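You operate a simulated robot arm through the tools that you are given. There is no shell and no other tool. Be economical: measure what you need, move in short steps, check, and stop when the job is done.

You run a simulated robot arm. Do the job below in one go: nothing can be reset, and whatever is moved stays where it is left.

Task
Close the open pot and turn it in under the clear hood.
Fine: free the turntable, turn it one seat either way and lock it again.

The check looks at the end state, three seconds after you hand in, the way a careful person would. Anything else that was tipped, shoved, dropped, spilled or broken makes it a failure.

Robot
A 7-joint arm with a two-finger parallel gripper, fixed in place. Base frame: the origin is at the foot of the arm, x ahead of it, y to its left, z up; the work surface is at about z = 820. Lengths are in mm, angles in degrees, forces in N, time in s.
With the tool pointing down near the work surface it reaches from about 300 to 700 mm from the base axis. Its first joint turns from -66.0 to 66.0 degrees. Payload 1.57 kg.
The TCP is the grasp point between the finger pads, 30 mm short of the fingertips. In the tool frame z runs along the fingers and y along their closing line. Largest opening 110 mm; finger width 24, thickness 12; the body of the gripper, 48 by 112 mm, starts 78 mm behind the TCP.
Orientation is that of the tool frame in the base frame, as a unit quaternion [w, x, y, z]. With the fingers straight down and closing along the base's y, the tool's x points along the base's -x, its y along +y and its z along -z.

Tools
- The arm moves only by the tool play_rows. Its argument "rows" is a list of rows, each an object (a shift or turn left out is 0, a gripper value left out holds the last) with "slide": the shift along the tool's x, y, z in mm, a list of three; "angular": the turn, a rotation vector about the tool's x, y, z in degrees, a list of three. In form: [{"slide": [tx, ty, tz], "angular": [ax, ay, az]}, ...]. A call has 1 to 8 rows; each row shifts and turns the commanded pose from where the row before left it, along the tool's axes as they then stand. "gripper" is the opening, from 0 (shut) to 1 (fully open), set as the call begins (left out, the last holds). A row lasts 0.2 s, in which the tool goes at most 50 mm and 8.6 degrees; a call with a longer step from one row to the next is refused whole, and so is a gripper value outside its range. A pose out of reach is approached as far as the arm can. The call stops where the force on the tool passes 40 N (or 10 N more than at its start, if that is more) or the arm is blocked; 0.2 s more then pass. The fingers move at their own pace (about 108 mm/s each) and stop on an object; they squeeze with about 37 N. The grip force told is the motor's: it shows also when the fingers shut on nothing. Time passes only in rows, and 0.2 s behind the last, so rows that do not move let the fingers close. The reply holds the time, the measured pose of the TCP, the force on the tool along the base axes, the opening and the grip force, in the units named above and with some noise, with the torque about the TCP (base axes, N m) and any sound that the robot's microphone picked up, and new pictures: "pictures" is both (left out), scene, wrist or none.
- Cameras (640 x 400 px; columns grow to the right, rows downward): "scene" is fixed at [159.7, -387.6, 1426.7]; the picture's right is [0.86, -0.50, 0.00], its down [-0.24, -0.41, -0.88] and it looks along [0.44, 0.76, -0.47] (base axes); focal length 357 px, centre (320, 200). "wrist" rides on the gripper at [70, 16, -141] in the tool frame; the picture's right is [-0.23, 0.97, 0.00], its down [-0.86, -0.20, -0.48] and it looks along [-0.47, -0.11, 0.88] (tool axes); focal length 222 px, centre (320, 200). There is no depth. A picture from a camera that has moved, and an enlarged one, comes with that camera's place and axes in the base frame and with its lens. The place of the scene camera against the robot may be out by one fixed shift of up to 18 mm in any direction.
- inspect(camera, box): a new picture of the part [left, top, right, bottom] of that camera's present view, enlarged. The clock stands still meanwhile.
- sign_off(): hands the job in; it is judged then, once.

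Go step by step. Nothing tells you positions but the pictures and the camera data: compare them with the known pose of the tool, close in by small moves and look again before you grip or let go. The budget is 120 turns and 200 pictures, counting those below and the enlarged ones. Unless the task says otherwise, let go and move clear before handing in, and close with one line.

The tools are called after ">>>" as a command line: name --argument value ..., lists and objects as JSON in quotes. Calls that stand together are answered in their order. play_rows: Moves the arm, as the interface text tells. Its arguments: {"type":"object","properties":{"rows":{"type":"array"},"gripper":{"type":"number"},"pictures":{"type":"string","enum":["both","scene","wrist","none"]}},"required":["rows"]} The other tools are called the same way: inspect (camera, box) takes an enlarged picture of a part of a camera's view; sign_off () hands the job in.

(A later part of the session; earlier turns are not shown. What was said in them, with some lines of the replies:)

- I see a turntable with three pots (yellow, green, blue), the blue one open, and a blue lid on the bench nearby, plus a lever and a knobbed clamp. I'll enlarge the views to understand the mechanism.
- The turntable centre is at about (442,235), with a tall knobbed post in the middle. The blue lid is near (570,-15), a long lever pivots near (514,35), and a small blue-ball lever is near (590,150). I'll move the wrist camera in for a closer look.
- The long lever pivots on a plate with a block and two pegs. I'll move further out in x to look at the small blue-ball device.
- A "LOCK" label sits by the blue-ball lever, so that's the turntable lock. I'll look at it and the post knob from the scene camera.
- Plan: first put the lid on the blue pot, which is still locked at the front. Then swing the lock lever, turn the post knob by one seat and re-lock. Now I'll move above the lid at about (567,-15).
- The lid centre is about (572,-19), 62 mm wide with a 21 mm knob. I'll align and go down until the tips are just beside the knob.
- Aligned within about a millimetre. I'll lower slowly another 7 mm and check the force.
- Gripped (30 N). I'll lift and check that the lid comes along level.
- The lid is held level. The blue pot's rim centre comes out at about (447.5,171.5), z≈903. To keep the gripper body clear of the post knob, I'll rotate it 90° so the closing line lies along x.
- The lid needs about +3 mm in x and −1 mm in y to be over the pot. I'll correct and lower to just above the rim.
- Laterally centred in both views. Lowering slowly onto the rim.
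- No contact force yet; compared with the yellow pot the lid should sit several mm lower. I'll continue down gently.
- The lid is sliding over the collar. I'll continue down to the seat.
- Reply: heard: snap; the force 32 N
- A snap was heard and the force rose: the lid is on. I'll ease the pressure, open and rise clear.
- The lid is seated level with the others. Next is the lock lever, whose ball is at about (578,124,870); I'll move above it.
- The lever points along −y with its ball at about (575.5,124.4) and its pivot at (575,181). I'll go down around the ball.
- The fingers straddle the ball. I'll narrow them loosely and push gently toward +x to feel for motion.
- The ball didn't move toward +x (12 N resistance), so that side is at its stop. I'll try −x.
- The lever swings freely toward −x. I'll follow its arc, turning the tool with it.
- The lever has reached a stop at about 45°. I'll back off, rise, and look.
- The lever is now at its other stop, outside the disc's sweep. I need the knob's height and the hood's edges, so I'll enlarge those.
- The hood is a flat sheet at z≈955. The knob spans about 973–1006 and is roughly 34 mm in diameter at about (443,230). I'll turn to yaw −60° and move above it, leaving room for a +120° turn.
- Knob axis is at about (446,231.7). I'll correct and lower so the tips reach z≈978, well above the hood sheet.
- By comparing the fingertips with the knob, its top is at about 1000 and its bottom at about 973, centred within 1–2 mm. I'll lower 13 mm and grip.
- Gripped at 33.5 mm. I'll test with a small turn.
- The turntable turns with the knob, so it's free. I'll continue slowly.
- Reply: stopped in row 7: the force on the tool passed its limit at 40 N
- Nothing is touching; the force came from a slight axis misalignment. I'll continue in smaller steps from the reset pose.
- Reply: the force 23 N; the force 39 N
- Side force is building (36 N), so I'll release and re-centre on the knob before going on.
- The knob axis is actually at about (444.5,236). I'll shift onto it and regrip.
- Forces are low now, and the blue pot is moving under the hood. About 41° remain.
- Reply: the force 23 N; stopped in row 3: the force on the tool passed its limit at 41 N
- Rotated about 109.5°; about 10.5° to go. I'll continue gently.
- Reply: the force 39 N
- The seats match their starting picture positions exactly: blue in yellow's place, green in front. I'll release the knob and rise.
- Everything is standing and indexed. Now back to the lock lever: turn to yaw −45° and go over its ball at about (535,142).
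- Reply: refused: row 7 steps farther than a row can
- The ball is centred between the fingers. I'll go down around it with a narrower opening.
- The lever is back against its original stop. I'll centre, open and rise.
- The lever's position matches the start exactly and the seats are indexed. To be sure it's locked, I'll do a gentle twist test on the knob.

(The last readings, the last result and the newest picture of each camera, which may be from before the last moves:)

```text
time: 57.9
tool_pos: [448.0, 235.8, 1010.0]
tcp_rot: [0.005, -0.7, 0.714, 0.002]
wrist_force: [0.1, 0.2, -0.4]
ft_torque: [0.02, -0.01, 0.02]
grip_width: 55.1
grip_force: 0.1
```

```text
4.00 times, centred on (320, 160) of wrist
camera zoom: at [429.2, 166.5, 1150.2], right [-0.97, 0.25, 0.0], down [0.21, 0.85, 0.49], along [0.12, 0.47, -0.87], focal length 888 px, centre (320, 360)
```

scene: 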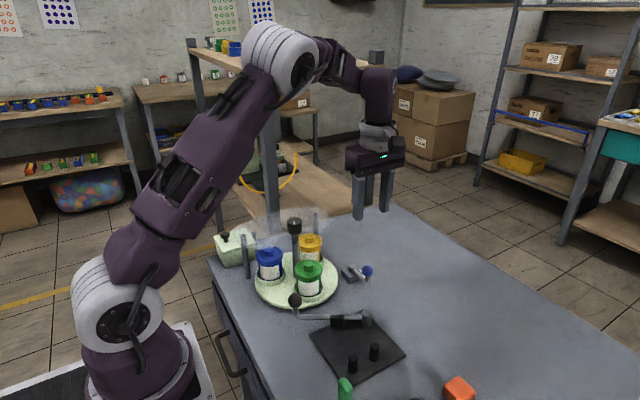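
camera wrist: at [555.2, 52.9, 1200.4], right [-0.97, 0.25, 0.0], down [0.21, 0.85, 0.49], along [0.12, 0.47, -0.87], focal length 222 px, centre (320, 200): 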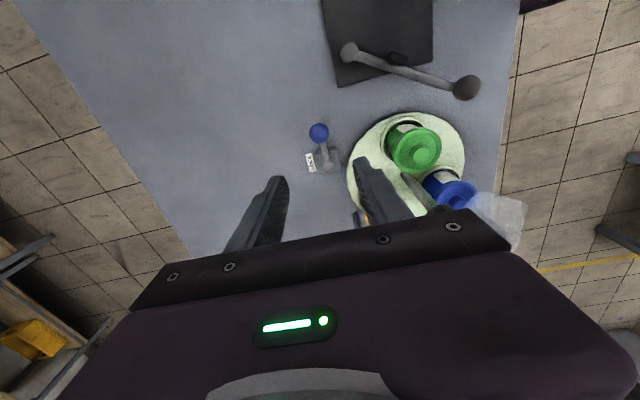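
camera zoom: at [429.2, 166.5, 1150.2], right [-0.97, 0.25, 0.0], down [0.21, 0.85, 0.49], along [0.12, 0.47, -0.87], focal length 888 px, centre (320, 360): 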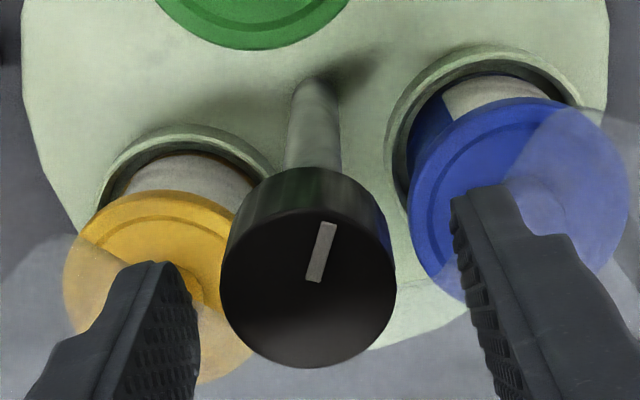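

>>> play_rows --rows '[{"slide": [0, -2.3, 3]}, {}]' --pictures "none"

>>> play_rows --rows '[{}, {}, {}]' --gripper 0.0 --pictures "none"

>>> play_rows --rows '[{"angular": [0, 0, 2]}, {"angular": [0, 0, 2]}, {}]' --pictures "scene"

>>> inspect --camera "scene" --box '[200, 200, 440, 350]'

```text
time: 58.5
tool_pos: [449.5, 237.0, 1006.8]
tcp_rot: [0.006, -0.7, 0.714, 0.001]
wrist_force: [0.5, -0.5, -0.6]
ft_torque: [0.01, 0.0, 0.01]
grip_width: 54.9
grip_force: 0.0
```

```text
time: 59.2
tool_pos: [449.0, 236.8, 1006.9]
tcp_rot: [0.003, -0.701, 0.713, 0.002]
wrist_force: [-5.0, 0.1, 0.1]
ft_torque: [0.07, 0.37, 0.02]
grip_width: 33.3
grip_force: 41.3
```

```text
time: 60.0
tool_pos: [450.3, 235.8, 1007.6]
tcp_rot: [0.004, -0.674, 0.738, 0.003]
wrist_force: [-12.1, -2.6, 9.1]
ft_torque: [-1.05, 0.85, 0.04]
grip_width: 33.5
grip_force: 41.3
```

scene: 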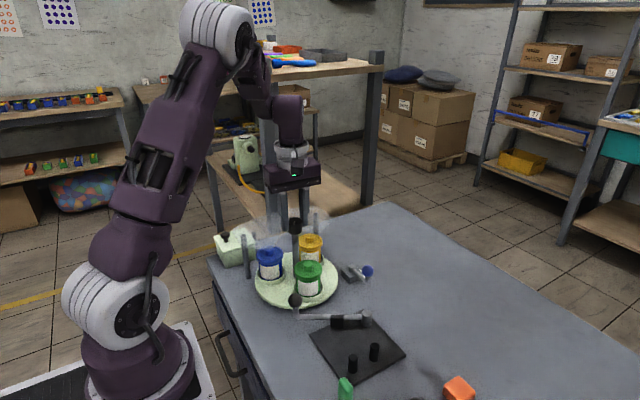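

```text
2.67 times, centred on (320, 275) of scene
camera zoom: at [159.2, -387.7, 1426.8], right [0.86, -0.5, 0.0], down [-0.24, -0.41, -0.88], along [0.44, 0.76, -0.47], focal length 953 px, centre (320, 0)
```

zoom: 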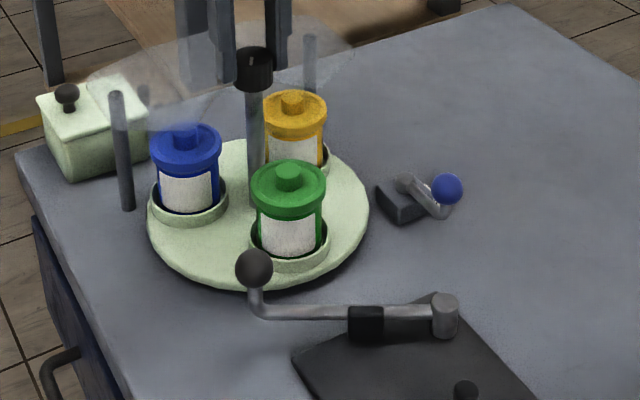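

The result is unclear: the table barely moved in the picture while the wrist turned 4°. I'll look closer and push a bit further.

>>> inspect --camera "scene" --box '[252, 250, 348, 310]'

>>> play_rows --rows '[{"angular": [0, 0, 2]}, {"angular": [0, 0, 2]}, {}]' --pictures "none"

>>> inspect --camera "scene" --box '[252, 250, 348, 310]'

>>> inspect --camera "wrist" --box '[240, 110, 400, 210]'

```text
6.67 times, centred on (300, 280) of scene
camera zoom: at [159.2, -387.7, 1426.8], right [0.86, -0.5, 0.0], down [-0.24, -0.41, -0.88], along [0.44, 0.76, -0.47], focal length 2382 px, centre (453, -333)
```

zoom: 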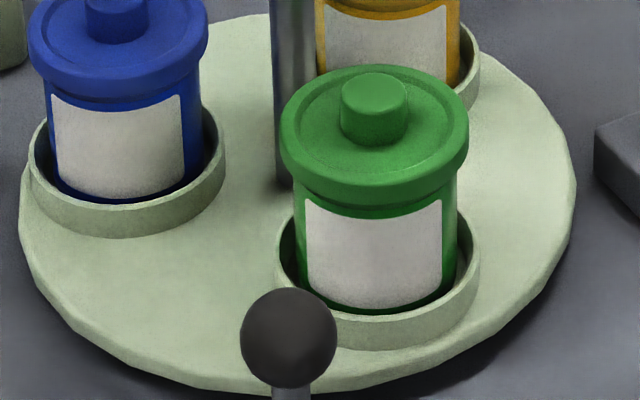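

```text
time: 60.9
tool_pos: [449.7, 235.6, 1006.6]
tcp_rot: [0.005, -0.648, 0.762, 0.002]
wrist_force: [-12.5, -2.4, 7.4]
ft_torque: [-0.21, 0.87, -0.06]
grip_width: 33.6
grip_force: 41.4
```

```text
6.67 times, centred on (300, 280) of scene
camera zoom: at [159.2, -387.7, 1426.8], right [0.86, -0.5, 0.0], down [-0.24, -0.41, -0.88], along [0.44, 0.76, -0.47], focal length 2382 px, centre (453, -333)
```

zoom: 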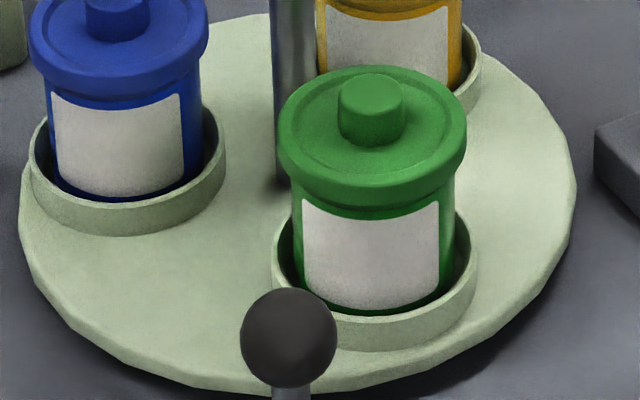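

```text
4.00 times, centred on (320, 160) of wrist
camera zoom: at [421.8, 169.1, 1147.3], right [-0.92, 0.38, 0.0], down [0.33, 0.81, 0.49], along [0.19, 0.45, -0.87], focal length 888 px, centre (320, 360)
```

zoom: 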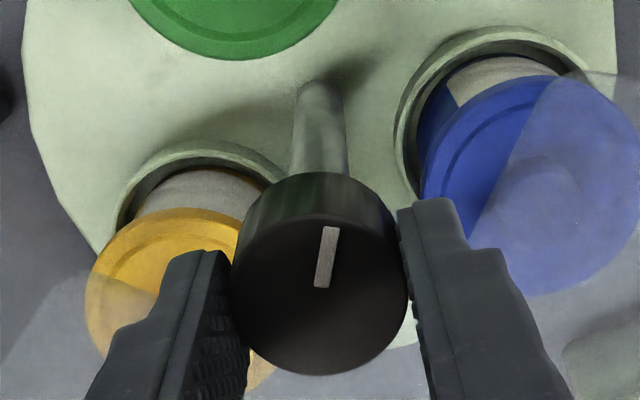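

The knob slips in the fingers while the table gives only about 1° of play, so it's locked. I'll twist back by the same amount, release and rise.

>>> play_rows --rows '[{"angular": [0, 0, -2]}, {"angular": [0, 0, -2]}, {"angular": [0, 0, -2]}, {"angular": [0, 0, -2]}, {}]' --pictures "none"

>>> inspect --camera "scene" --box '[252, 250, 348, 310]'

>>> play_rows --rows '[{}, {}, {"slide": [0, 0, -20]}, {"slide": [0, 0, -40]}, {"slide": [0, 0, -40]}, {}]' --gripper 0.5 --pictures "none"

>>> inspect --camera "scene" --box '[252, 250, 348, 310]'

>>> inspect --camera "scene" --box '[200, 200, 440, 350]'

```text
time: 62.0
tool_pos: [449.6, 237.2, 1006.0]
tcp_rot: [0.005, -0.7, 0.714, 0.002]
wrist_force: [-17.2, 11.3, 7.0]
ft_torque: [1.04, 0.79, 0.02]
grip_width: 33.4
grip_force: 41.4
```

```text
6.67 times, centred on (300, 280) of scene
camera zoom: at [159.1, -387.4, 1426.9], right [0.86, -0.5, 0.0], down [-0.24, -0.41, -0.88], along [0.44, 0.76, -0.47], focal length 2382 px, centre (453, -333)
```

zoom: 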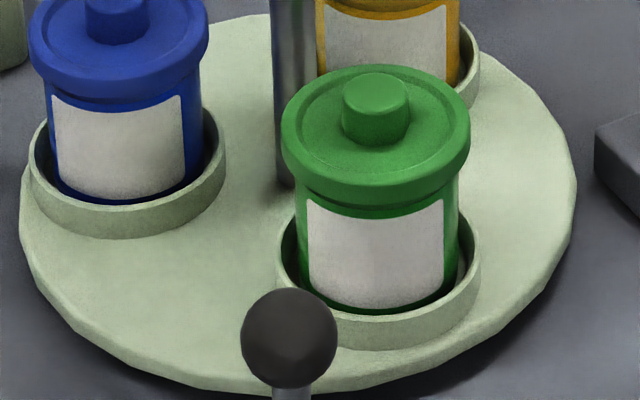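

```text
time: 63.5
tool_pos: [451.0, 234.7, 1105.5]
tcp_rot: [0.005, -0.701, 0.714, 0.001]
wrist_force: [0.5, 1.1, 0.2]
ft_torque: [-0.01, 0.02, 0.0]
grip_width: 55.0
grip_force: 0.0
```

```text
6.67 times, centred on (300, 280) of scene
camera zoom: at [159.7, -387.6, 1426.7], right [0.86, -0.5, 0.0], down [-0.24, -0.41, -0.88], along [0.44, 0.76, -0.47], focal length 2382 px, centre (453, -333)
```

zoom: 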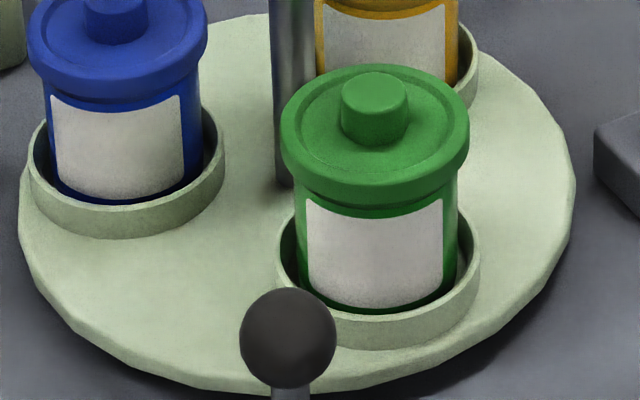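

```text
2.67 times, centred on (320, 275) of scene
camera zoom: at [159.7, -387.6, 1426.7], right [0.86, -0.5, 0.0], down [-0.24, -0.41, -0.88], along [0.44, 0.76, -0.47], focal length 953 px, centre (320, 0)
```

zoom: 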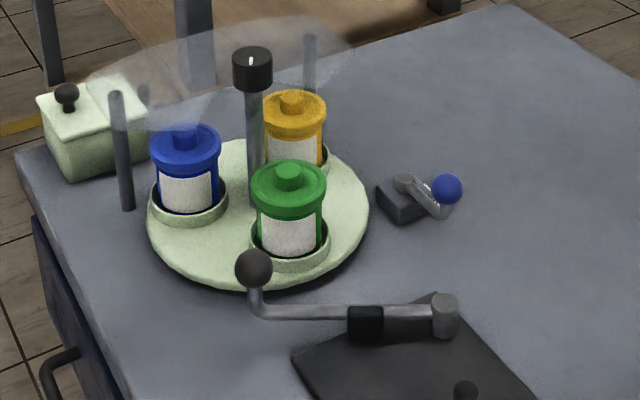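

All pots are upright, the lever is in its starting lock position and the table holds. I'll move the arm clear.

>>> play_rows --rows '[{"slide": [0, 0, -40]}, {"slide": [40, 0, -20]}, {"slide": [45, 0, 0]}, {}]' --pictures "scene"

```text
time: 64.5
tool_pos: [448.7, 151.6, 1166.8]
tcp_rot: [0.005, -0.7, 0.714, 0.0]
wrist_force: [0.5, -0.4, -0.3]
ft_torque: [0.05, 0.01, -0.02]
grip_width: 54.9
grip_force: 0.0
```

scene: 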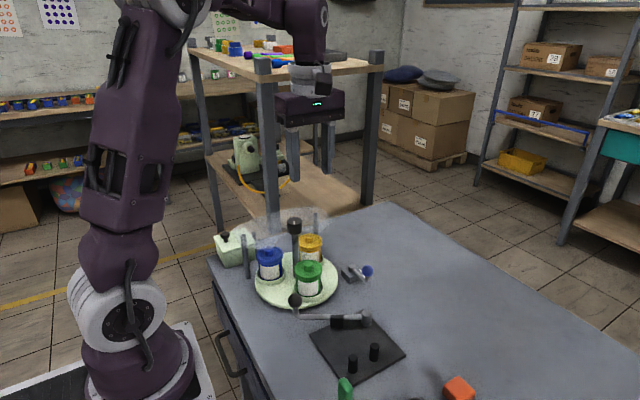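

The arm is clear and everything is in place, so I'm handing in.

>>> sign_off

```text
The job is handed in.
```

The blue pot is closed and turned one seat in under the clear hood, and the turntable is locked again.
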